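You operate a simulated robot arm through the tools that you are given. There is no shell and no other tool. Be economical: measure what you need, move in short steps, check, and stop when the job is done.

Carry out the task below with a simulated robot arm. There is one attempt and no reset: what you move stays moved.

## Task
Pull-test the blue wire's crimp at the load for its size, then sort it.
Fine: the chart gives the load; one pull; HELD to the green tray, SLIPPED to the orange.

Only the result counts: the job must be done as asked and must still hold three seconds after the hand-in. Knocking over, shifting, dropping, spilling or breaking anything else fails it.

## Robot
A 6-joint arm with a two-finger parallel gripper, fixed in place. Base frame: the origin is at the foot of the arm, x ahead of it, y to its left, z up; the work surface is at about z = 780. Lengths are in mm, angles in rad, forces in N, time in s.
With the tool pointing down near the work surface it reaches from about 240 to 640 mm from the base axis. Its first joint turns from -1.152 to 1.152 rad. Payload 2.7 kg.
The TCP is the grasp point between the finger pads, 23 mm short of the fingertips. In the tool frame z runs along the fingers and y along their closing line. The gripper opens to 94 mm. The fingers are 38 mm wide and 10 mm thick; the gripper's body (54 by 96 mm) begins 39 mm behind the TCP.
Orientation is that of the tool frame in the base frame, as a unit quaternion [x, y, z, w]. With the fingers straight down and closing along the base's y, the tool's x points along the base's -x, its y along +y and its z along -z.

## Interface
- The arm moves only by the tool send_rows. Its argument "motion" is one flat list of numbers, 6 for each row, row after row: the shift along the tool's x, y, z in mm, then the turn, a rotation vector about the tool's x, y, z in rad. In form: [dx, dy, dz, ax, ay, az, dx, dy, dz, ax, ay, az, ...]. A call has 1 to 10 rows; each row is the pose to reach, as a shift and turn from the pose commanded when the call began, along the tool's axes at that moment. "grip" is the gripper command, from -1 (shut) to 1 (fully open), values between in proportion, set as the call begins (left out, the last holds). Rows are played at 5 a second. More than 50 mm and 0.15 rad between two rows, or a gripper value outside its range, and nothing of the call is played. A pose out of reach is approached as far as the arm can. The call stops where the force on the tool passes 40 N (or 10 N more than at its start, if that is more) or the arm is blocked; 0.2 s more then pass. The fingers move at their own pace (about 45 mm/s each) and stop on an object; they squeeze with about 22 N. The grip force told is the motor's: it shows also when the fingers shut on nothing. Time passes only in rows, and 0.2 s behind the last, so rows that repeat a pose let the fingers close. It gives the time, the measured TCP pose, the force on the tool (base axes), the opening and the grip force at its end, in the units of the frame above (readings bear some noise), with the torque about the TCP (base axes, N m) and any sound that the robot's microphone picked up.
- Cameras (640 x 400 px; columns grow to the right, rows downward): "scene" is fixed at [70.4, -422.5, 1394.7]; the picture's right is [0.89, -0.46, 0.00], its down [-0.29, -0.56, -0.77] and it looks along [0.35, 0.69, -0.63] (base axes); focal length 320 px, centre (320, 200). "wrist" rides on the gripper at [86, 16, -75] in the tool frame; the picture's right is [-0.18, 0.98, 0.00], its down [-0.58, -0.11, -0.81] and it looks along [-0.79, -0.15, 0.59] (tool axes); focal length 243 px, centre (320, 200). There is no depth. A picture from a camera that has moved, and an enlarged one, comes with that camera's place and axes in the base frame and with its lens. The place of the scene camera against the robot may be out by one fixed shift of up to 18 mm in any direction.
- snapshot(camera): a new picture of that camera. No time passes.
- enlarge(camera, box): a new picture of the part [left, top, right, bottom] of that camera's present view, enlarged. No time passes.
- hand_in(): hands the job in; it is judged then, once.

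Work in short steps. Places have to be worked out from the pictures, the camera data and where the tool is seen: move nearer, look again, correct. Check each grasp and each placing, and mend what went wrong. You have 120 turns and 84 pictures in all, those below and enlarged ones among them. Open the gripper and draw the arm clear of the work before you hand the job in, unless the task says otherwise; then end with one line.

The tools are called after "Emit:" as a command line: name --argument value ..., lists and objects as JSON in quotes. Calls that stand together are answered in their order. send_rows: Moves the arm, as the interface text tells. Its arguments: {"type":"object","properties":{"motion":{"type":"array"},"grip":{"type":"number"}},"required":["motion"]} The other tools are called the same way: snapshot (camera) takes a picture; enlarge (camera, box) takes an enlarged picture of a part of a camera's view; hand_in () hands the job in.

At the start:

```text
time: 0.0
eef_pos: [323.5, 246.6, 1124.7]
ee_rot: [0.0, 1.0, 0.002, 0.001]
ft_force: [-0.6, -0.1, 0.0]
wrist_torque: [0.01, 0.0, -0.02]
finger_gap: 93.8
grasp_force: 0.1
```

scene: 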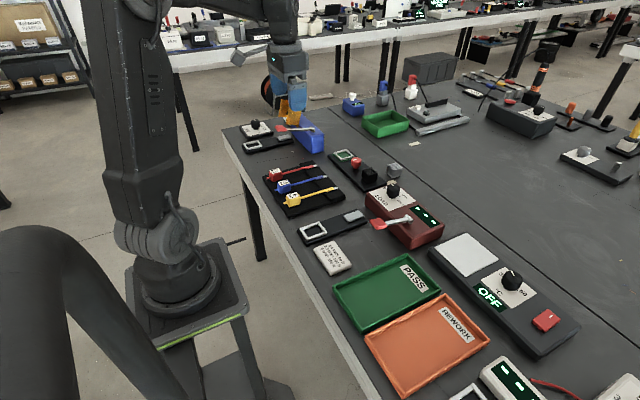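
wrist: 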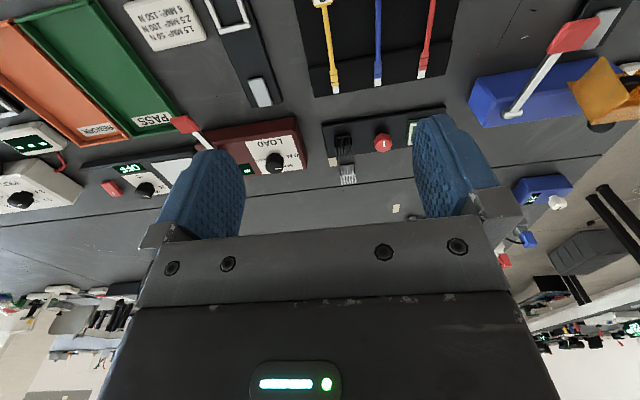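

The scene shows a wire rack, a pull tester (dark red with LOAD knob), a chart card and trays. I enlarge the key parts to read them.

Emit:
enlarge --camera "scene" --box '[240, 140, 400, 240]'

Emit:
enlarge --camera "scene" --box '[300, 180, 460, 280]'

Emit:
enlarge --camera "wrist" --box '[120, 0, 320, 125]'

Emit:
enlarge --camera "wrist" --box '[300, 0, 460, 100]'

```text
4.00 times, centred on (320, 190) of scene
camera zoom: at [70.4, -422.5, 1394.7], right [0.89, -0.46, 0.0], down [-0.29, -0.56, -0.77], along [0.35, 0.69, -0.63], focal length 1280 px, centre (320, 240)
```

zoom: 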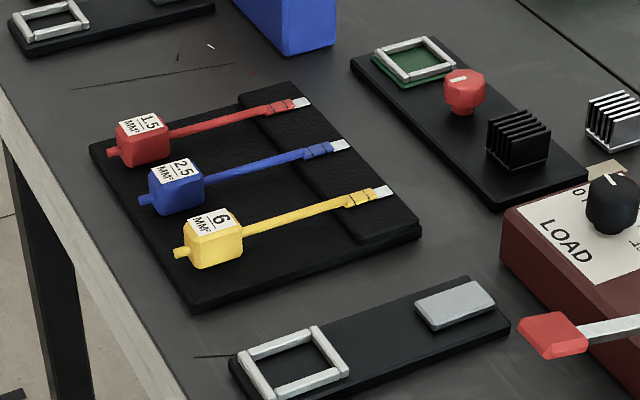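

```text
4.00 times, centred on (380, 230) of scene
camera zoom: at [70.4, -422.5, 1394.7], right [0.89, -0.46, 0.0], down [-0.29, -0.56, -0.77], along [0.35, 0.69, -0.63], focal length 1280 px, centre (80, 80)
```

zoom: 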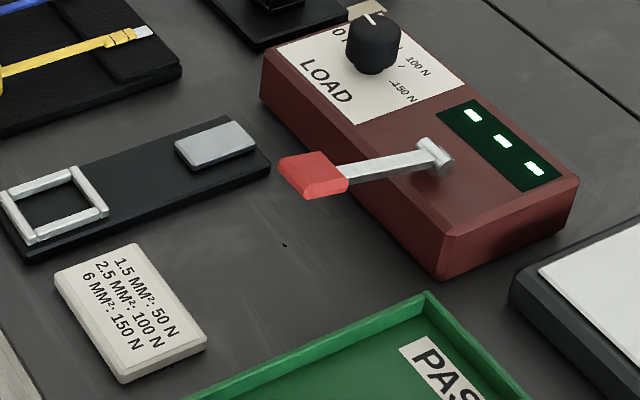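

```text
3.20 times, centred on (220, 62) of wrist
camera zoom: at [236.1, 263.3, 1200.3], right [0.18, 0.98, 0.0], down [0.58, -0.11, 0.81], along [0.79, -0.15, -0.59], focal length 776 px, centre (640, 640)
```

zoom: 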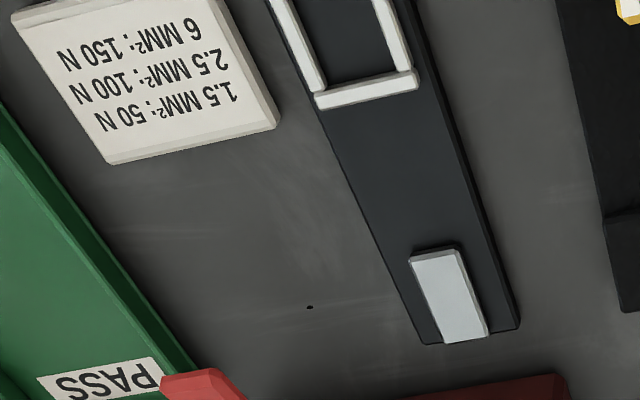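

```text
4.00 times, centred on (380, 50) of wrist
camera zoom: at [236.1, 263.3, 1200.3], right [0.18, 0.98, 0.0], down [0.58, -0.11, 0.81], along [0.79, -0.15, -0.59], focal length 970 px, centre (80, 800)
```

zoom: 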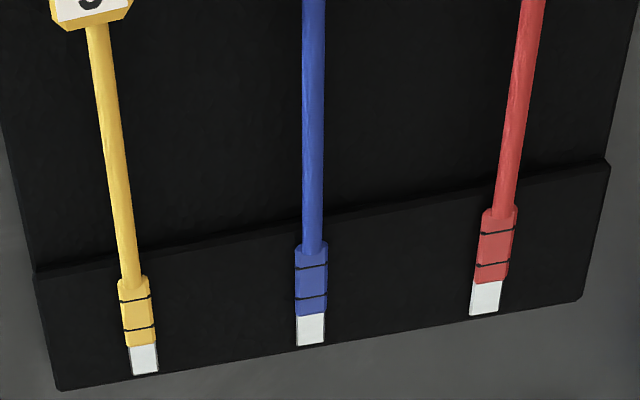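

Blue is 2.5 mm² → 100 N. The wire runs along +x around (328..471, 330). The tester is near (540, 50), with its nest at (328, 126) and pad at (452, 123). I move above the tester for a closer look.

Emit:
send_rows --motion '[-13, -40, 10, 0, 0, 0, -26, -80, 20, 0, 0, 0, -39, -120, 30, 0, 0, 0, -52, -160, 40, 0, 0, 0, -64, -200, 50, 0, 0, 0]'

Emit:
snapshot --camera "wrist"

Emit:
enlarge --camera "scene" --box '[220, 100, 380, 200]'

```text
time: 1.2
eef_pos: [389.1, 50.0, 1075.5]
ee_rot: [-0.001, 1.0, 0.002, 0.001]
ft_force: [0.5, -0.4, -0.4]
wrist_torque: [0.02, 0.0, -0.01]
finger_gap: 94.0
grasp_force: 0.0
```

```text
77 pictures are left
camera wrist: at [301.2, 65.8, 1150.4], right [0.18, 0.98, 0.0], down [0.58, -0.11, 0.81], along [0.79, -0.15, -0.59], focal length 243 px, centre (320, 200)
```

wrist: 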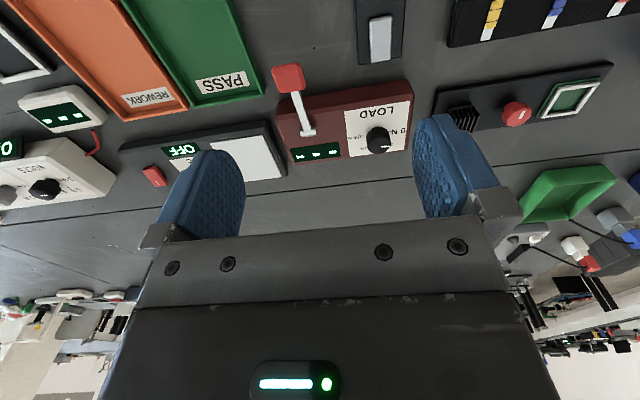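

```text
4.00 times, centred on (300, 150) of scene
camera zoom: at [70.4, -422.4, 1394.7], right [0.89, -0.46, 0.0], down [-0.29, -0.56, -0.77], along [0.35, 0.69, -0.63], focal length 1280 px, centre (400, 400)
```

zoom: 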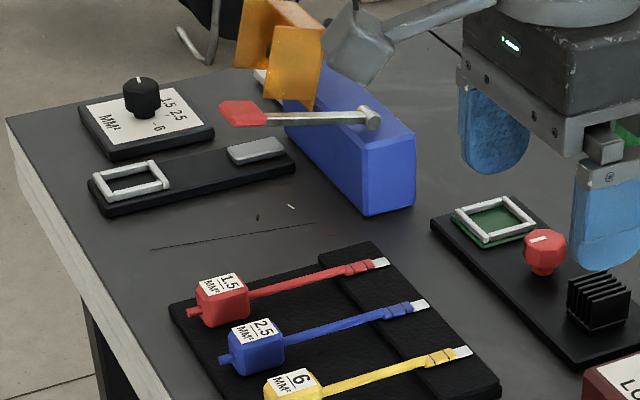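

The other station is a crimper with a die knob, so it isn't needed. I enlarge the tester.

Emit:
enlarge --camera "wrist" --box '[250, 50, 430, 170]'

Emit:
enlarge --camera "scene" --box '[360, 170, 456, 250]'

```text
3.33 times, centred on (340, 110) of wrist
camera zoom: at [301.2, 65.8, 1150.4], right [0.18, 0.98, 0.0], down [0.58, -0.11, 0.81], along [0.79, -0.15, -0.59], focal length 809 px, centre (253, 500)
```

zoom: 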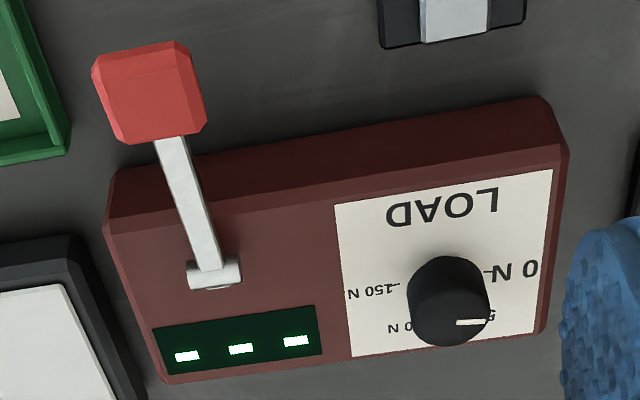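

```text
5.00 times, centred on (408, 210) of scene
camera zoom: at [70.4, -422.4, 1394.7], right [0.89, -0.46, 0.0], down [-0.29, -0.56, -0.77], along [0.35, 0.69, -0.63], focal length 1600 px, centre (-120, 150)
```

zoom: 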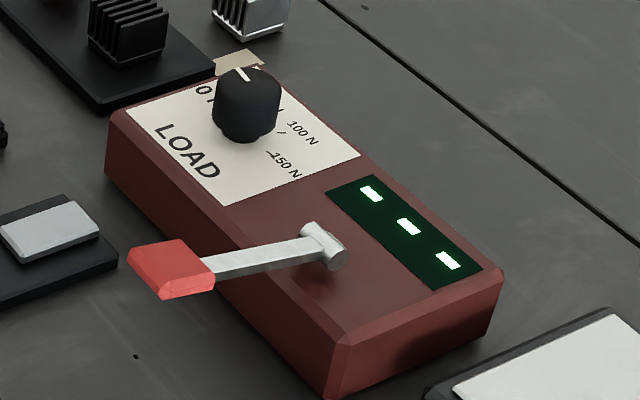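

The lever hinges about an axis along y, with its pivot near (534, 4, 840) and handle near (440, 2, 862). Next I look closely at the wire rack.

Emit:
send_rows --motion '[7, 40, 16, 0, 0, 0, 14, 80, 32, 0, 0, 0, 21, 120, 48, 0, 0, 0, 28, 160, 64, 0, 0, 0, 35, 200, 80, 0, 0, 0, 42, 240, 96, 0, 0, 0, 49, 280, 112, 0, 0, 0]'

Emit:
snapshot --camera "wrist"

```text
time: 2.8
eef_pos: [338.3, 328.7, 960.9]
ee_rot: [0.0, 1.0, 0.001, 0.001]
ft_force: [-0.2, 0.4, -1.2]
wrist_torque: [0.0, -0.03, 0.0]
finger_gap: 94.0
grasp_force: 0.1
```

```text
73 pictures are left
camera wrist: at [250.9, 344.4, 1037.1], right [0.18, 0.98, 0.0], down [0.58, -0.11, 0.81], along [0.79, -0.15, -0.59], focal length 243 px, centre (320, 200)
```

wrist: 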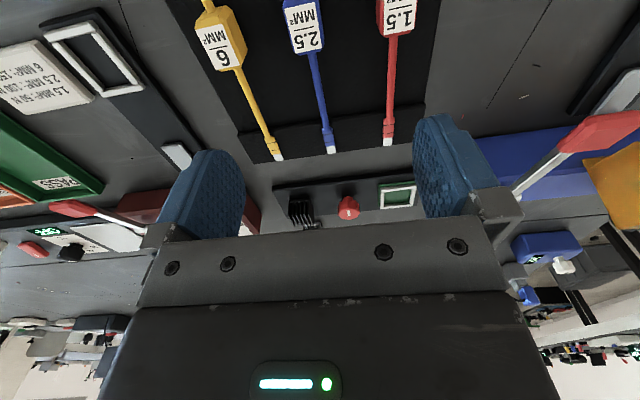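

Emit:
enlarge --camera "wrist" --box '[240, 0, 400, 100]'

Emit:
enlarge --camera "wrist" --box '[260, 80, 400, 168]'

```text
4.00 times, centred on (320, 50) of wrist
camera zoom: at [250.9, 344.4, 1037.1], right [0.18, 0.98, 0.0], down [0.58, -0.11, 0.81], along [0.79, -0.15, -0.59], focal length 970 px, centre (320, 800)
```

zoom: 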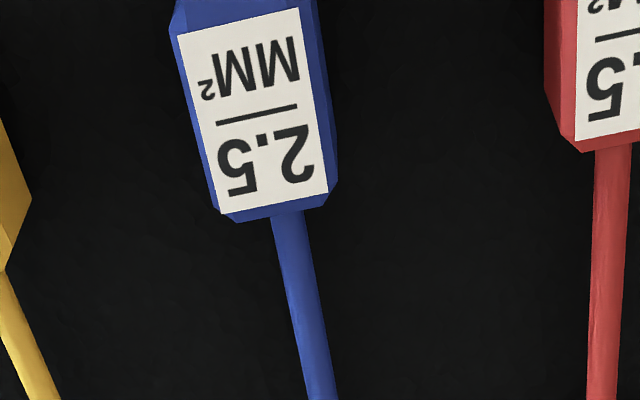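

```text
4.55 times, centred on (330, 124) of wrist
camera zoom: at [250.9, 344.4, 1037.1], right [0.18, 0.98, 0.0], down [0.58, -0.11, 0.81], along [0.79, -0.15, -0.59], focal length 1103 px, centre (274, 546)
```

zoom: 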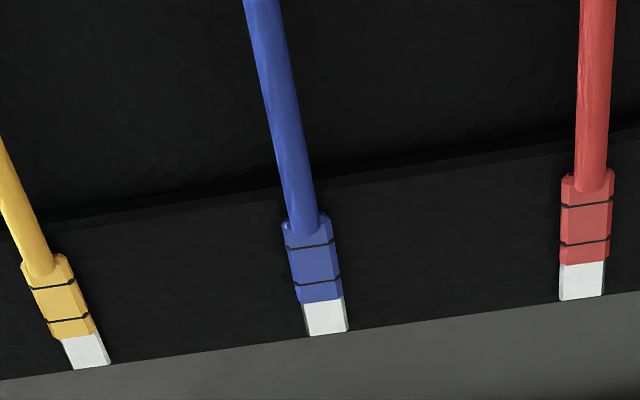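

Blue wire: block about 24 mm wide centred near (320, 317), terminal tip near (462, 317). Now I look at the nest from the same height.

Emit:
send_rows --motion '[0, -43, 0, 0, 0, 0, 0, -86, 0, 0, 0, 0, 0, -129, 0, 0, 0, 0, 0, -172, 0, 0, 0, 0, 0, -215, 0, 0, 0, 0]'

Emit:
snapshot --camera "wrist"

Emit:
enlarge --camera "wrist" --box '[220, 0, 420, 125]'

Emit:
enlarge --camera "scene" --box '[290, 195, 386, 255]'

```text
time: 4.0
eef_pos: [339.8, 108.8, 963.7]
ee_rot: [-0.002, 1.0, 0.002, 0.001]
ft_force: [-1.2, -0.3, 1.4]
wrist_torque: [0.0, 0.01, 0.02]
finger_gap: 93.9
grasp_force: 0.0
```

```text
70 pictures are left
camera wrist: at [252.3, 124.8, 1040.1], right [0.18, 0.98, 0.0], down [0.58, -0.11, 0.81], along [0.79, -0.15, -0.59], focal length 243 px, centre (320, 200)
```

wrist: 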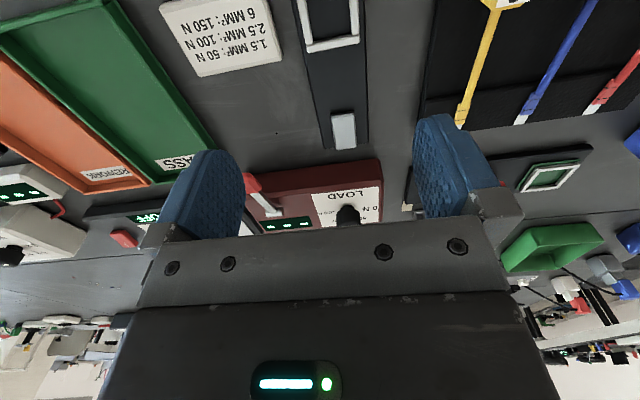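

```text
3.20 times, centred on (320, 62) of wrist
camera zoom: at [252.3, 124.8, 1040.1], right [0.18, 0.98, 0.0], down [0.58, -0.11, 0.81], along [0.79, -0.15, -0.59], focal length 776 px, centre (320, 640)
```

zoom: 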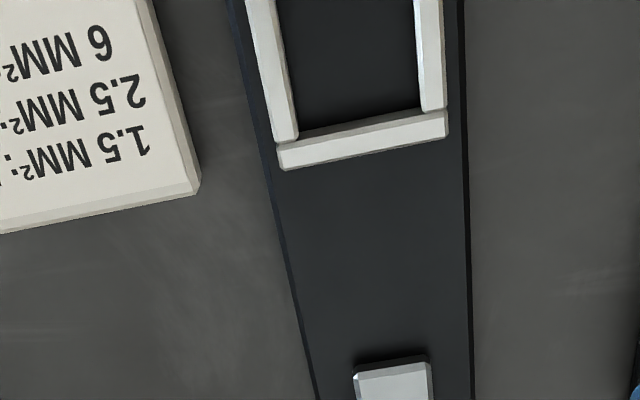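

```text
6.67 times, centred on (338, 225) of scene
camera zoom: at [70.4, -422.4, 1394.7], right [0.89, -0.46, 0.0], down [-0.29, -0.56, -0.77], along [0.35, 0.69, -0.63], focal length 2133 px, centre (200, 33)
```

zoom: 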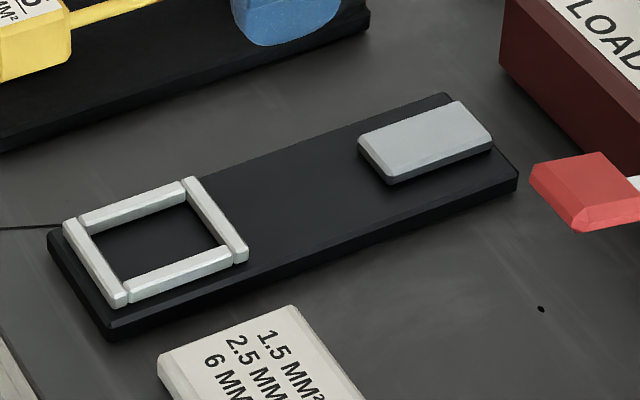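

The nest frame's inner opening is about 34 mm centred near (325, 116), and the pad is at (446, 117). The wire fits with its block in the frame and terminal on the pad. I go back over the blue block lower, with the fingers part closed, and look.

Emit:
send_rows --motion '[3, 41, 0, 0, 0, 0, 6, 82, 0, 0, 0, 0, 9, 123, 0, 0, 0, 0, 12, 165, 0, 0, 0, 0, 15, 206, 36, 0, 0, 0, 15, 206, 73, 0, 0, 0, 15, 206, 73, 0, 0, 0]' --grip -0.19

Emit:
snapshot --camera "wrist"

Emit:
enlarge --camera "scene" --box '[250, 130, 362, 200]'

```text
refused: row 5 steps farther than a row can; nothing moved
```

```text
67 pictures are left
camera wrist: at [252.3, 124.8, 1040.1], right [0.18, 0.98, 0.0], down [0.58, -0.11, 0.81], along [0.79, -0.15, -0.59], focal length 243 px, centre (320, 200)
```

wrist: 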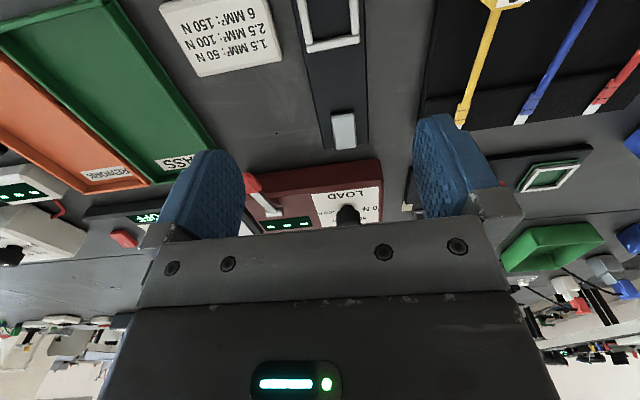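

```text
5.71 times, centred on (306, 165) of scene
camera zoom: at [70.4, -422.4, 1394.7], right [0.89, -0.46, 0.0], down [-0.29, -0.56, -0.77], along [0.35, 0.69, -0.63], focal length 1829 px, centre (400, 400)
```

zoom: 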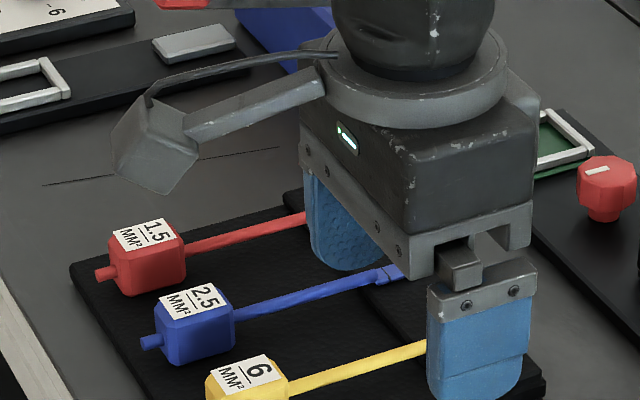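

A row was too long and nothing moved, so I resend with shorter steps.

Emit:
send_rows --motion '[3, 41, 0, 0, 0, 0, 6, 82, 0, 0, 0, 0, 9, 123, 0, 0, 0, 0, 12, 165, 0, 0, 0, 0, 15, 206, 0, 0, 0, 0, 15, 206, 36, 0, 0, 0, 15, 206, 73, 0, 0, 0, 15, 206, 73, 0, 0, 0]' --grip -0.19

Emit:
snapshot --camera "wrist"

```text
time: 5.8
eef_pos: [323.4, 316.8, 889.2]
ee_rot: [0.0, 1.0, 0.002, 0.0]
ft_force: [0.6, -0.2, 0.0]
wrist_torque: [-0.02, -0.02, -0.02]
finger_gap: 38.2
grasp_force: 0.0
```

```text
65 pictures are left
camera wrist: at [235.6, 332.6, 965.5], right [0.18, 0.98, 0.0], down [0.58, -0.11, 0.81], along [0.79, -0.15, -0.59], focal length 243 px, centre (320, 200)
```

wrist: 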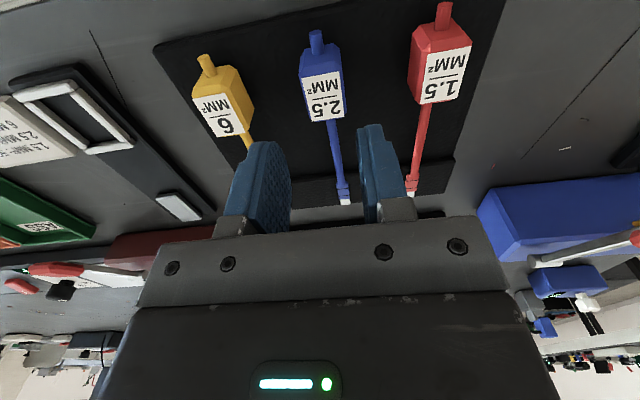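

Emit:
enlarge --camera "wrist" --box '[240, 20, 400, 120]'

```text
4.00 times, centred on (320, 70) of wrist
camera zoom: at [235.6, 332.6, 965.5], right [0.18, 0.98, 0.0], down [0.58, -0.11, 0.81], along [0.79, -0.15, -0.59], focal length 970 px, centre (320, 720)
```

zoom: 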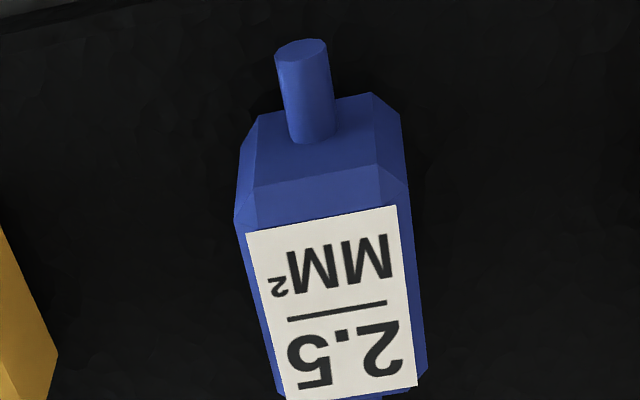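

Triangulating the label puts the block top at z≈824, centred at (319, 319), about 28 mm wide, with neighbours about 70 mm away. I descend to TCP z≈828 with the fingers at about 55 mm, then check.

Emit:
send_rows --motion '[4, 1.5, 0, 0, 0, 0, 4, 1.5, 25, 0, 0, 0, 4, 1.5, 45, 0, 0, 0, 4, 1.5, 61, 0, 0, 0, 4, 1.5, 61, 0, 0, 0]' --grip 0.17

Emit:
enlarge --camera "scene" --box '[240, 140, 352, 210]'

Emit:
snapshot --camera "wrist"

```text
time: 7.0
eef_pos: [318.6, 320.2, 828.2]
ee_rot: [0.0, 1.0, 0.001, 0.001]
ft_force: [0.2, 0.4, -0.6]
wrist_torque: [-0.01, -0.02, 0.0]
finger_gap: 54.7
grasp_force: 0.1
```

```text
5.71 times, centred on (296, 175) of scene
camera zoom: at [70.4, -422.5, 1394.7], right [0.89, -0.46, 0.0], down [-0.29, -0.56, -0.77], along [0.35, 0.69, -0.63], focal length 1829 px, centre (457, 343)
```

zoom: 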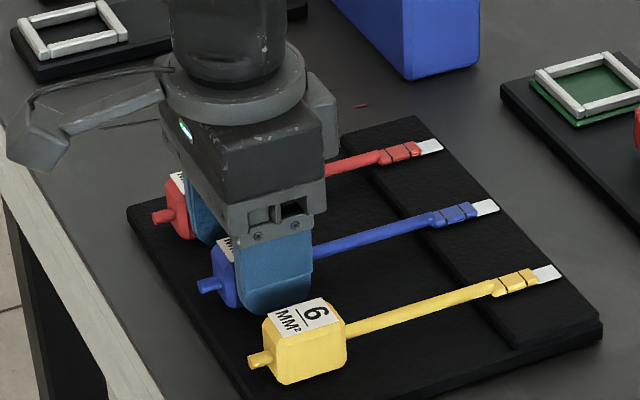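

```text
62 pictures are left
camera wrist: at [232.1, 335.5, 903.7], right [0.18, 0.98, 0.0], down [0.58, -0.11, 0.81], along [0.79, -0.15, -0.59], focal length 243 px, centre (320, 200)
```

wrist: 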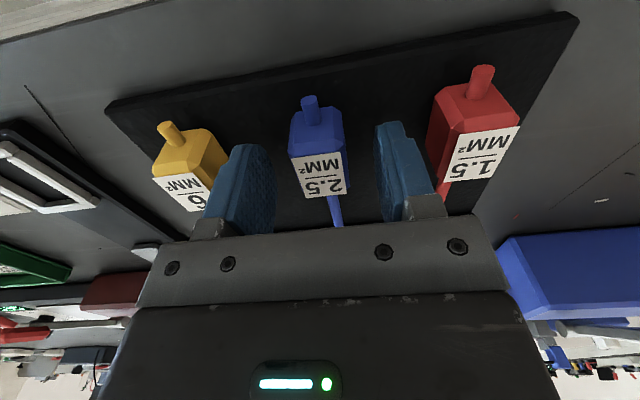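

The block sits between the fingers, so I close.

Emit:
send_rows --motion '[0, 0, 0, 0, 0, 0, 0, 0, 0, 0, 0, 0, 0, 0, 0, 0, 0, 0, 0, 0, 0, 0, 0, 0, 0, 0, 0, 0, 0, 0]' --grip -1

Emit:
snapshot --camera "wrist"

```text
time: 8.2
eef_pos: [319.2, 319.4, 828.9]
ee_rot: [0.0, 1.0, 0.002, 0.0]
ft_force: [0.2, 1.4, 0.8]
wrist_torque: [0.01, -0.03, 0.06]
finger_gap: 25.5
grasp_force: 21.9
```

```text
61 pictures are left
camera wrist: at [232.0, 335.4, 903.8], right [0.18, 0.98, 0.0], down [0.58, -0.11, 0.81], along [0.79, -0.15, -0.59], focal length 243 px, centre (320, 200)
```

wrist: 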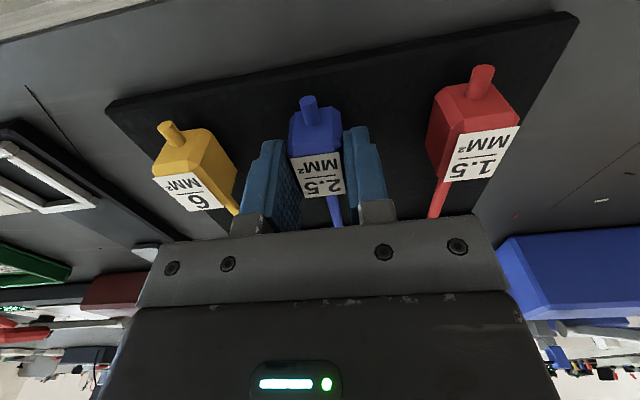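

Gripped at 25.5 mm. I lift.

Emit:
send_rows --motion '[0, 0, -10, 0, 0, 0, 0, 0, -30, 0, 0, 0, 0, 0, -55, 0, 0, 0, 0, 0, -80, 0, 0, 0]'

Emit:
enlarge --camera "scene" --box '[230, 100, 390, 200]'

Emit:
snapshot --camera "wrist"

```text
time: 9.2
eef_pos: [321.7, 318.6, 908.1]
ee_rot: [0.0, 1.0, 0.0, 0.0]
ft_force: [0.5, 0.4, -0.8]
wrist_torque: [0.02, 0.0, -0.02]
finger_gap: 25.7
grasp_force: 22.0
```

```text
4.00 times, centred on (310, 150) of scene
camera zoom: at [70.4, -422.5, 1394.7], right [0.89, -0.46, 0.0], down [-0.29, -0.56, -0.77], along [0.35, 0.69, -0.63], focal length 1280 px, centre (360, 400)
```

zoom: 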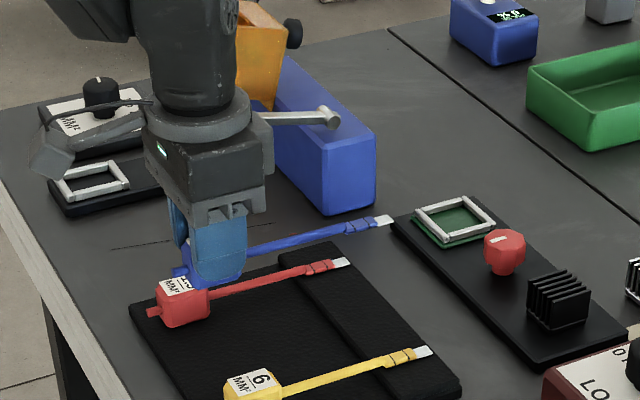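

```text
59 pictures are left
camera wrist: at [233.9, 335.0, 983.2], right [0.18, 0.98, 0.0], down [0.58, -0.11, 0.81], along [0.79, -0.15, -0.59], focal length 243 px, centre (320, 200)
```

wrist: 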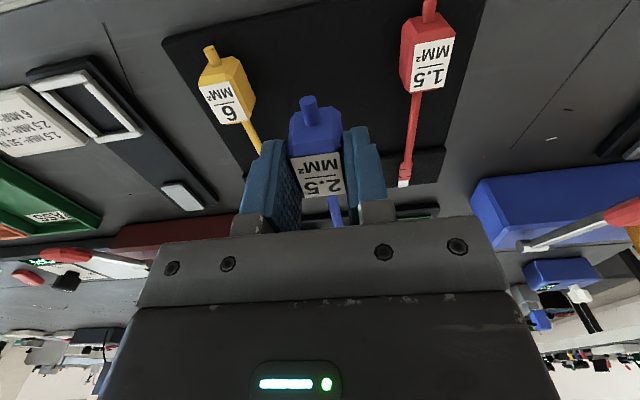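

Lifted level and secure. I move over the nest at height (y −203) and look.

Emit:
send_rows --motion '[0, -41, 0, 0, 0, 0, 0, -82, 0, 0, 0, 0, 0, -123, 0, 0, 0, 0, 0, -164, 0, 0, 0, 0, 0, -203, 0, 0, 0, 0, 0, -203, 0, 0, 0, 0, 0, -203, 0, 0, 0, 0]'

Emit:
snapshot --camera "wrist"

Emit:
enlarge --camera "wrist" --box '[240, 20, 400, 120]'

```text
time: 10.8
eef_pos: [320.1, 115.0, 906.7]
ee_rot: [0.0, 1.0, 0.002, -0.001]
ft_force: [-0.1, 0.2, -1.3]
wrist_torque: [-0.02, -0.04, -0.03]
finger_gap: 25.7
grasp_force: 22.7
```

```text
58 pictures are left
camera wrist: at [232.3, 131.6, 982.4], right [0.18, 0.98, 0.0], down [0.58, -0.11, 0.81], along [0.79, -0.15, -0.59], focal length 243 px, centre (320, 200)
```

wrist: 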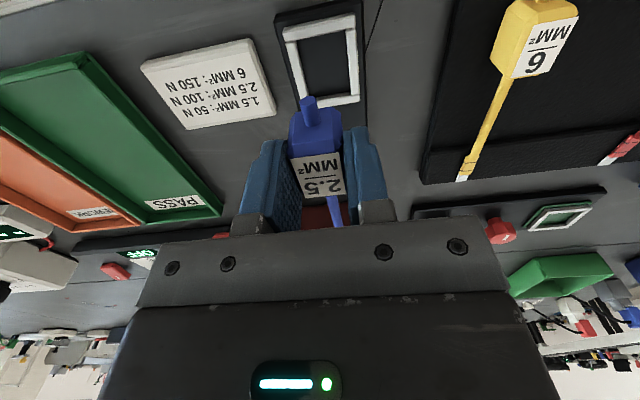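

```text
4.00 times, centred on (320, 70) of wrist
camera zoom: at [232.3, 131.6, 982.4], right [0.18, 0.98, 0.0], down [0.58, -0.11, 0.81], along [0.79, -0.15, -0.59], focal length 970 px, centre (320, 720)
```

zoom: 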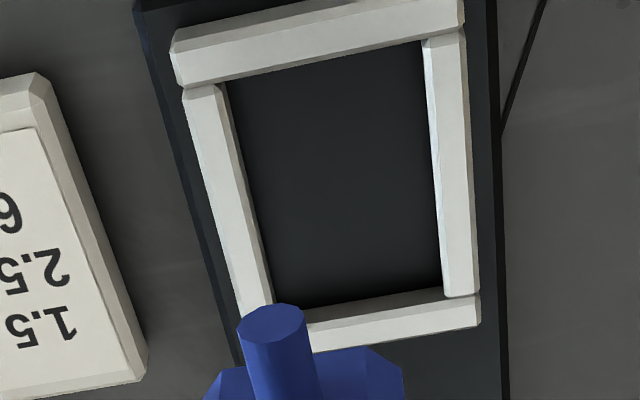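

The frame's inner opening spans roughly x 297–343, y 101–137, so its centre is about (320, 119). I shift +3 in y and lower to z≈840.

Emit:
send_rows --motion '[0, 3, 20, 0, 0, 0, 0, 3, 45, 0, 0, 0, 0, 3, 68, 0, 0, 0, 0, 3, 68, 0, 0, 0]'

Emit:
snapshot --camera "wrist"

Emit:
enlarge --camera "scene" --box '[280, 180, 392, 250]'

```text
time: 11.8
eef_pos: [318.9, 120.6, 841.4]
ee_rot: [0.0, 1.0, 0.001, 0.001]
ft_force: [-0.1, 0.5, 0.0]
wrist_torque: [0.01, 0.01, -0.01]
finger_gap: 25.9
grasp_force: 22.0
```

```text
56 pictures are left
camera wrist: at [232.7, 136.2, 916.3], right [0.18, 0.98, 0.0], down [0.58, -0.11, 0.81], along [0.79, -0.15, -0.59], focal length 243 px, centre (320, 200)
```

wrist: 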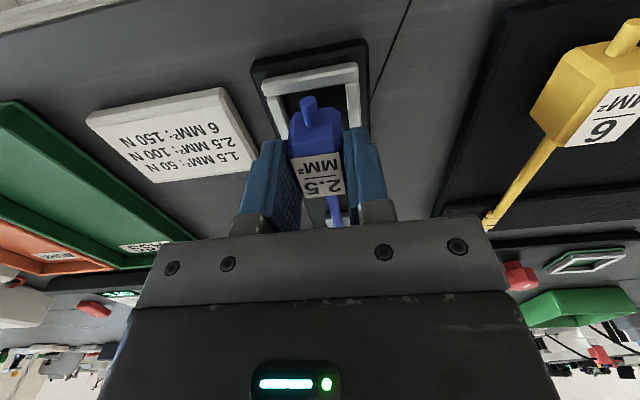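

```text
5.71 times, centred on (336, 215) of scene
camera zoom: at [70.4, -422.5, 1394.7], right [0.89, -0.46, 0.0], down [-0.29, -0.56, -0.77], along [0.35, 0.69, -0.63], focal length 1829 px, centre (229, 114)
```

zoom: 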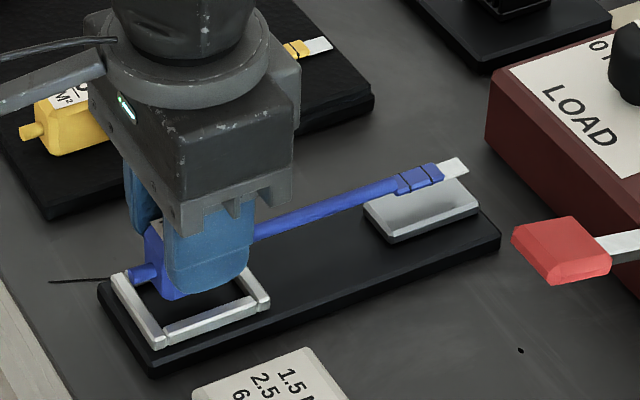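

It's well aligned over the nest, with the crimp above the pad. I creep down 10 mm.

Emit:
send_rows --motion '[0, 0, 3, 0, 0, 0, 0, 0, 6, 0, 0, 0, 0, 0, 9, 0, 0, 0, 0, 0, 11, 0, 0, 0]'

Emit:
enlarge --camera "scene" --box '[280, 180, 392, 250]'

```text
time: 12.8
eef_pos: [319.7, 121.3, 829.5]
ee_rot: [0.0, 1.0, 0.002, 0.001]
ft_force: [0.6, 0.1, -0.4]
wrist_torque: [-0.02, 0.02, 0.02]
finger_gap: 25.7
grasp_force: 22.1
```

```text
5.71 times, centred on (336, 215) of scene
camera zoom: at [70.4, -422.5, 1394.7], right [0.89, -0.46, 0.0], down [-0.29, -0.56, -0.77], along [0.35, 0.69, -0.63], focal length 1829 px, centre (229, 114)
```

zoom: 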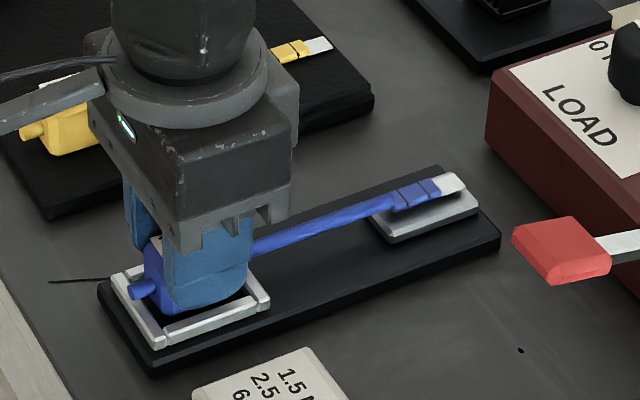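

Emit:
send_rows --motion '[0, 0, 1.5, 0, 0, 0, 0, 0, 3, 0, 0, 0, 0, 0, 4.5, 0, 0, 0]'

Emit:
enlarge --camera "scene" --box '[290, 190, 370, 240]'

```text
time: 13.6
eef_pos: [320.5, 120.0, 827.5]
ee_rot: [0.0, 1.0, 0.003, 0.003]
ft_force: [-0.3, -3.5, 29.1]
wrist_torque: [-0.15, -0.05, -0.04]
finger_gap: 26.0
grasp_force: 21.9
```

```text
8.00 times, centred on (330, 215) of scene
camera zoom: at [70.0, -422.7, 1394.7], right [0.89, -0.46, 0.0], down [-0.29, -0.56, -0.77], along [0.35, 0.69, -0.63], focal length 2560 px, centre (240, 80)
```

zoom: 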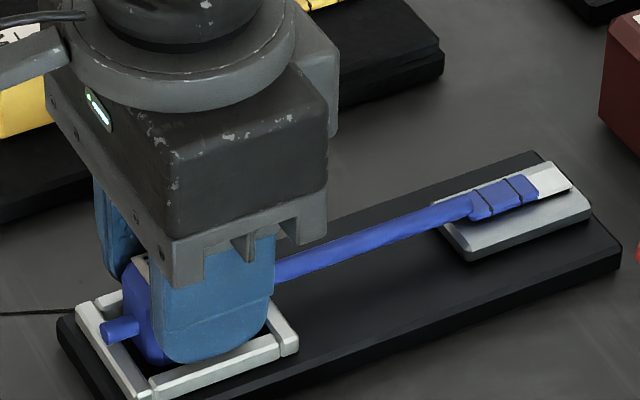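

Contact at 29 N: the block is seated. I relieve by 2 mm, then open.

Emit:
send_rows --motion '[0, 0, -2.5, 0, 0, 0, 0, 0, -2.5, 0, 0, 0]'

Emit:
send_rows --motion '[0, 0, 0, 0, 0, 0, 0, 0, 0, 0, 0, 0, 0, 0, 0, 0, 0, 0]' --grip 0.1

Emit:
enlarge --camera "scene" --box '[290, 190, 370, 240]'

```text
time: 14.2
eef_pos: [318.4, 118.9, 827.0]
ee_rot: [0.0, 1.0, 0.001, 0.0]
ft_force: [-0.4, 0.5, 0.1]
wrist_torque: [-0.01, -0.03, -0.04]
finger_gap: 25.7
grasp_force: 22.1
```

```text
time: 15.0
eef_pos: [319.3, 119.2, 828.5]
ee_rot: [0.0, 1.0, 0.002, 0.001]
ft_force: [0.5, -0.5, 0.7]
wrist_torque: [0.01, 0.0, 0.0]
finger_gap: 51.5
grasp_force: 0.2
```

```text
8.00 times, centred on (330, 215) of scene
camera zoom: at [70.4, -422.5, 1394.7], right [0.89, -0.46, 0.0], down [-0.29, -0.56, -0.77], along [0.35, 0.69, -0.63], focal length 2560 px, centre (240, 80)
```

zoom: 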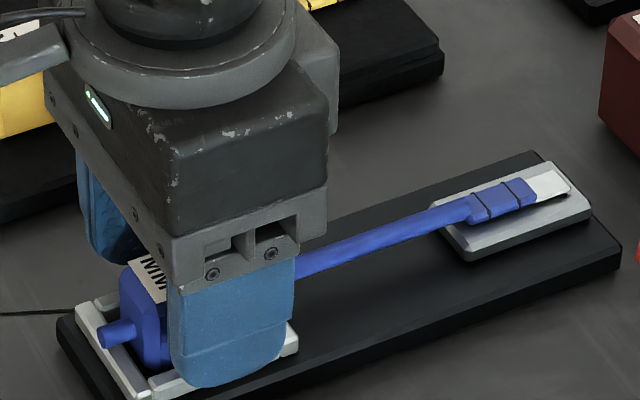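

The wire is seated in the nest. I rise and go look steeply at the LOAD dial.

Emit:
send_rows --motion '[0, 0, -40, 0, 0, 0, 0, 0, -80, 0, 0, 0, 0, 0, -110, 0, 0, 0, -48, -8, -110, 0, 0, 0, -96, -16, -110, 0, 0, 0, -144, -24, -110, 0, 0, 0, -192, -32, -110, 0, 0, 0, -238, -39, -110, 0, 0, 0, -238, -39, -110, 0, 0, 0]' --grip 0.1

Emit:
snapshot --camera "wrist"

Emit:
enlarge --camera "wrist" --box '[240, 0, 440, 125]'

```text
time: 17.0
eef_pos: [557.2, 79.9, 934.0]
ee_rot: [0.0, 1.0, 0.001, 0.0]
ft_force: [-0.4, -0.7, -0.8]
wrist_torque: [-0.01, 0.0, -0.01]
finger_gap: 51.7
grasp_force: 0.1
```

```text
51 pictures are left
camera wrist: at [469.9, 95.6, 1009.6], right [0.18, 0.98, 0.0], down [0.58, -0.11, 0.81], along [0.79, -0.15, -0.59], focal length 243 px, centre (320, 200)
```

wrist: 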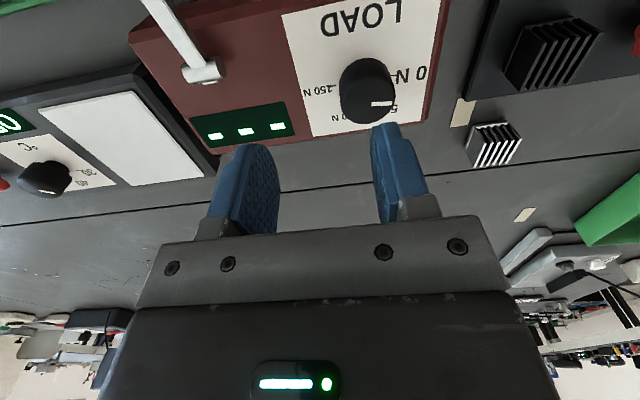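

```text
3.20 times, centred on (340, 62) of wrist
camera zoom: at [469.9, 95.6, 1009.6], right [0.18, 0.98, 0.0], down [0.58, -0.11, 0.81], along [0.79, -0.15, -0.59], focal length 776 px, centre (256, 640)
```

zoom: 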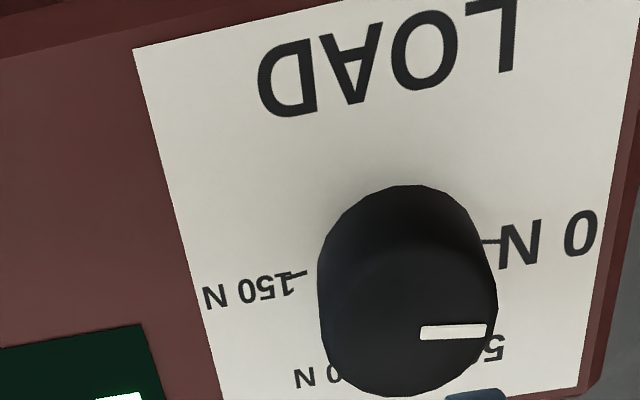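

The dial centre is about (568, 110), panel z≈829. Zero is at +y, 150 at −y, and 100 N is at 120° clockwise from 0. The pointer is now about 7° past 0, so I need about 113° clockwise. I go above the knob pre-turned by −0.98 rad.

Emit:
send_rows --motion '[-3, 10, 0, 0, 0, -0.14, -6, 20, 0, 0, 0, -0.28, -10.5, 30, 0, 0, 0, -0.42, -10.5, 30, 0, 0, 0, -0.56, -10.5, 30, 0, 0, 0, -0.7, -10.5, 30, 0, 0, 0, -0.84, -10.5, 30, 0, 0, 0, -0.98, -10.5, 30, 0, 0, 0, -0.98]' --grip 0.45

Emit:
snapshot --camera "wrist"

Emit:
enlarge --camera "scene" --box '[350, 150, 462, 250]'

```text
time: 18.8
eef_pos: [568.6, 113.3, 937.4]
ee_rot: [-0.471, 0.882, 0.001, 0.001]
ft_force: [-0.3, 0.5, 0.5]
wrist_torque: [0.03, 0.0, 0.0]
finger_gap: 68.4
grasp_force: 0.1
```

```text
49 pictures are left
camera wrist: at [506.3, 49.5, 1012.3], right [-0.72, 0.7, 0.0], down [0.41, 0.42, 0.81], along [0.56, 0.58, -0.59], focal length 243 px, centre (320, 200)
```

wrist: 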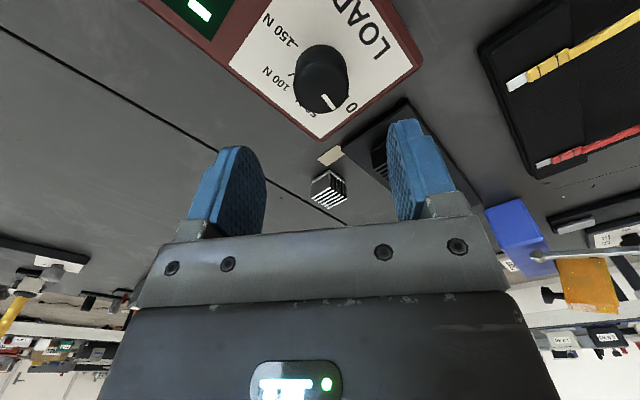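

```text
4.00 times, centred on (406, 200) of scene
camera zoom: at [70.4, -422.5, 1394.7], right [0.89, -0.46, 0.0], down [-0.29, -0.56, -0.77], along [0.35, 0.69, -0.63], focal length 1280 px, centre (-24, 200)
```

zoom: 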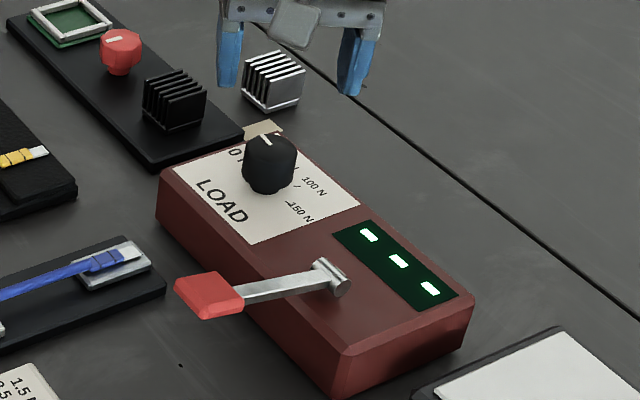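

Emit:
enlarge --camera "wrist" --box '[240, 20, 400, 120]'

```text
4.00 times, centred on (320, 70) of wrist
camera zoom: at [506.3, 49.5, 1012.3], right [-0.72, 0.7, 0.0], down [0.41, 0.42, 0.81], along [0.56, 0.58, -0.59], focal length 970 px, centre (320, 720)
```

zoom: 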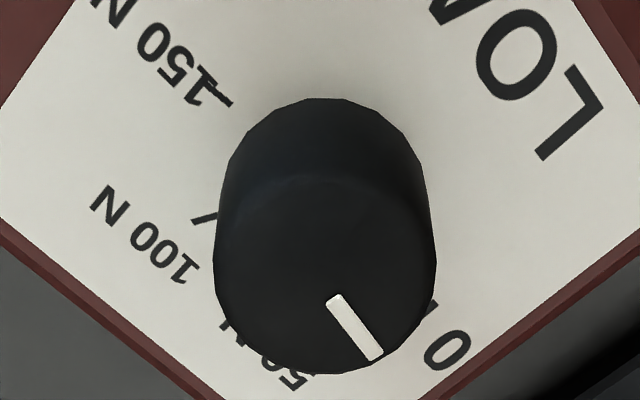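

The 100 N tick checks out at 121°, and the pointer is at about 8°. I descend around the knob to z≈862 and close.

Emit:
send_rows --motion '[0, 0, 30, 0, 0, 0, 0, 0, 55, 0, 0, 0, 0, 0, 75, 0, 0, 0, 0, 0, 75, 0, 0, 0]'

Emit:
send_rows --motion '[0, 0, 0, 0, 0, 0, 0, 0, 0, 0, 0, 0, 0, 0, 0, 0, 0, 0, 0, 0, 0, 0, 0, 0]' --grip -1

Emit:
snapshot --camera "wrist"

```text
time: 19.8
eef_pos: [569.6, 113.7, 862.2]
ee_rot: [-0.471, 0.882, 0.0, 0.001]
ft_force: [0.6, 0.6, 0.2]
wrist_torque: [0.0, 0.01, 0.01]
finger_gap: 68.2
grasp_force: 0.0
```

```text
time: 20.8
eef_pos: [567.8, 114.2, 862.4]
ee_rot: [-0.472, 0.882, 0.003, 0.0]
ft_force: [-19.1, 14.5, 6.1]
wrist_torque: [-0.19, 0.15, -0.08]
finger_gap: 35.7
grasp_force: 45.2
```

```text
46 pictures are left
camera wrist: at [505.6, 50.9, 938.3], right [-0.71, 0.7, 0.0], down [0.42, 0.42, 0.81], along [0.56, 0.58, -0.59], focal length 243 px, centre (320, 200)
```

wrist: 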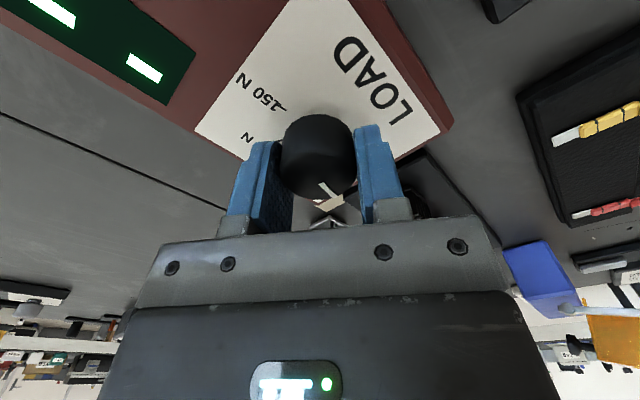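

The gripper is pushed along +tool‑y, so I shift 2 mm that way to centre on the knob.

Emit:
send_rows --motion '[0, 1, 0, 0, 0, 0, 0, 2, 0, 0, 0, 0]'

```text
time: 21.4
eef_pos: [567.6, 112.8, 862.8]
ee_rot: [-0.471, 0.882, 0.001, 0.001]
ft_force: [-11.8, 14.5, 0.4]
wrist_torque: [-0.25, 0.28, -0.06]
finger_gap: 35.6
grasp_force: 45.1
```

Emit:
send_rows --motion '[0, 1, 0, 0, 0, 0, 0, 2, 0, 0, 0, 0, 0, 2, 0, 0, 0, 0]'

```text
time: 22.2
eef_pos: [568.2, 113.4, 862.6]
ee_rot: [-0.471, 0.882, -0.001, 0.005]
ft_force: [25.4, 7.0, -19.1]
wrist_torque: [0.62, -0.16, 0.1]
finger_gap: 35.3
grasp_force: 45.2
```

Emit:
send_rows --motion '[0, -1.3, 0, 0, 0, 0, 0, -1.3, 0, 0, 0, 0]'

```text
time: 22.8
eef_pos: [567.2, 114.6, 863.4]
ee_rot: [-0.471, 0.882, 0.001, 0.003]
ft_force: [17.7, 11.2, -14.4]
wrist_torque: [0.89, -0.15, 0.09]
finger_gap: 35.4
grasp_force: 44.6
```

Friction is locking in stray loads, so I reopen and reclose at this position.

Emit:
send_rows --motion '[0, 0, 0, 0, 0, 0, 0, 0, 0, 0, 0, 0, 0, 0, 0, 0, 0, 0]' --grip 0.1

Emit:
send_rows --motion '[0, 0, 0, 0, 0, 0, 0, 0, 0, 0, 0, 0, 0, 0, 0, 0, 0, 0]' --grip -1

```text
time: 23.6
eef_pos: [567.2, 112.0, 862.7]
ee_rot: [-0.471, 0.882, 0.001, 0.0]
ft_force: [0.3, -0.6, 0.2]
wrist_torque: [0.01, -0.01, -0.01]
finger_gap: 51.6
grasp_force: 0.0
```

```text
time: 24.4
eef_pos: [567.3, 112.7, 862.7]
ee_rot: [-0.471, 0.882, 0.001, 0.001]
ft_force: [3.6, -1.6, -2.7]
wrist_torque: [-0.19, -0.37, 0.03]
finger_gap: 35.6
grasp_force: 45.0
```

Centred now (residual about 4 N). I turn clockwise by 0.45 rad and check.

Emit:
send_rows --motion '[0, 0, 0, 0, 0, 0.1, 0, 0, 0, 0, 0, 0.2, 0, 0, 0, 0, 0, 0.3, 0, 0, 0, 0, 0, 0.45]'

Emit:
snapshot --camera "wrist"

```text
time: 25.4
eef_pos: [567.1, 112.0, 863.2]
ee_rot: [-0.26, 0.966, 0.0, 0.004]
ft_force: [31.1, -8.3, -11.1]
wrist_torque: [-0.22, 0.29, 0.07]
finger_gap: 35.5
grasp_force: 45.2
```

```text
45 pictures are left
camera wrist: at [483.6, 82.1, 938.0], right [-0.34, 0.94, 0.0], down [0.55, 0.2, 0.81], along [0.76, 0.27, -0.59], focal length 243 px, centre (320, 200)
```

wrist: 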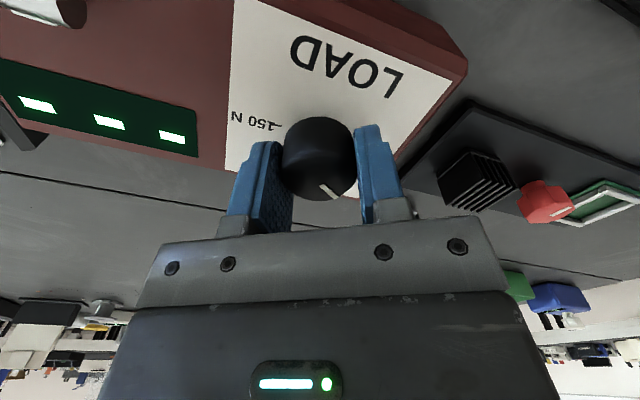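

The knob turns with the gripper. Side load says the true centre is a bit toward +x, so I shift (+2, −1) mm in base.

Emit:
send_rows --motion '[-0.6, -1, 0, 0, 0, 0, -1.2, -1.9, 0, 0, 0, 0]'

```text
time: 26.0
eef_pos: [567.7, 112.0, 862.9]
ee_rot: [-0.262, 0.965, 0.001, 0.001]
ft_force: [6.6, -3.8, 3.7]
wrist_torque: [-0.39, -1.42, -0.01]
finger_gap: 35.7
grasp_force: 44.7
```

Force is down. I continue turning another 0.56.

Emit:
send_rows --motion '[0, 0, 0, 0, 0, 0.14, 0, 0, 0, 0, 0, 0.28, 0, 0, 0, 0, 0, 0.42, 0, 0, 0, 0, 0, 0.56]'

```text
time: 27.0
eef_pos: [568.7, 109.5, 862.3]
ee_rot: [0.016, 1.0, 0.001, 0.0]
ft_force: [1.2, -14.2, 16.6]
wrist_torque: [-0.37, 0.2, 0.08]
finger_gap: 35.6
grasp_force: 45.1
```

Emit:
send_rows --motion '[0, 0, 0, 0, 0, 0.14, 0, 0, 0, 0, 0, 0.28, 0, 0, 0, 0, 0, 0.42, 0, 0, 0, 0, 0, 0.56]'

Emit:
snapshot --camera "wrist"

```text
time: 28.0
eef_pos: [566.7, 107.7, 862.8]
ee_rot: [0.293, 0.956, 0.0, 0.0]
ft_force: [-3.2, -27.3, 13.1]
wrist_torque: [-0.07, -0.82, 0.07]
finger_gap: 35.5
grasp_force: 44.7
```

```text
44 pictures are left
camera wrist: at [504.2, 170.4, 938.5], right [0.7, 0.71, 0.0], down [0.42, -0.41, 0.81], along [0.57, -0.57, -0.59], focal length 243 px, centre (320, 200)
```

wrist: 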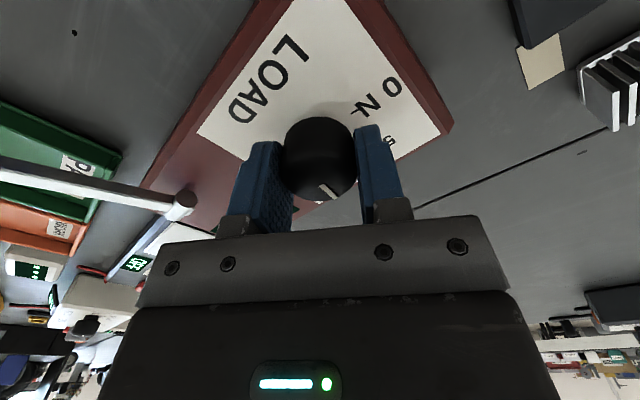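

Turned 1.575 rad so far, with about 0.38 left. I also ease 1.5 mm toward −y to reduce the side load.

Emit:
send_rows --motion '[-0.8, -1.2, 0, 0, 0, 0, -0.8, -1.2, 0, 0, 0, 0.1, -0.8, -1.2, 0, 0, 0, 0.2, -0.8, -1.2, 0, 0, 0, 0.3, -0.8, -1.2, 0, 0, 0, 0.38]'

Emit:
enlarge --camera "wrist" --box '[240, 100, 400, 220]'

Emit:
enlarge --camera "scene" --box '[350, 150, 462, 250]'

```text
time: 29.1
eef_pos: [567.1, 107.3, 862.8]
ee_rot: [0.445, 0.896, -0.002, -0.003]
ft_force: [-9.7, -3.6, 4.3]
wrist_torque: [0.14, -0.65, 0.06]
finger_gap: 35.9
grasp_force: 45.3
stopped in row 5: the force on the tool passed its limit at 41 N (the readings are from after the stop); the commanded pose is now the measured one
```

```text
3.33 times, centred on (320, 160) of wrist
camera zoom: at [527.4, 186.7, 938.5], right [0.9, 0.45, -0.01], down [0.27, -0.53, 0.81], along [0.36, -0.72, -0.59], focal length 809 px, centre (320, 333)
```

zoom: 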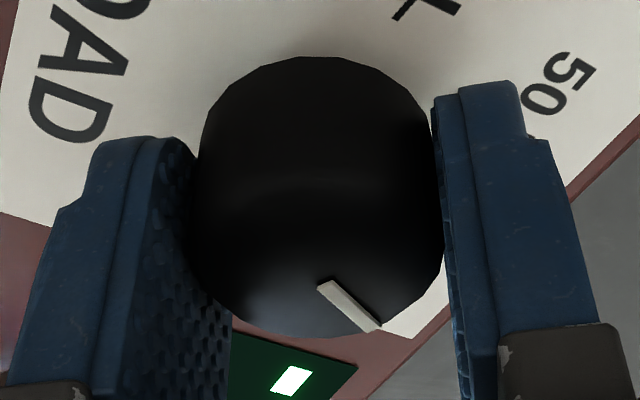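

```text
4.00 times, centred on (406, 200) of scene
camera zoom: at [70.1, -422.5, 1394.7], right [0.89, -0.46, 0.0], down [-0.29, -0.56, -0.77], along [0.35, 0.69, -0.63], focal length 1280 px, centre (-24, 200)
```

zoom: 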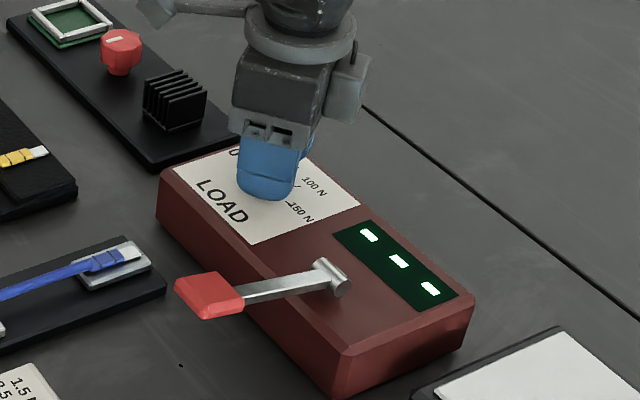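

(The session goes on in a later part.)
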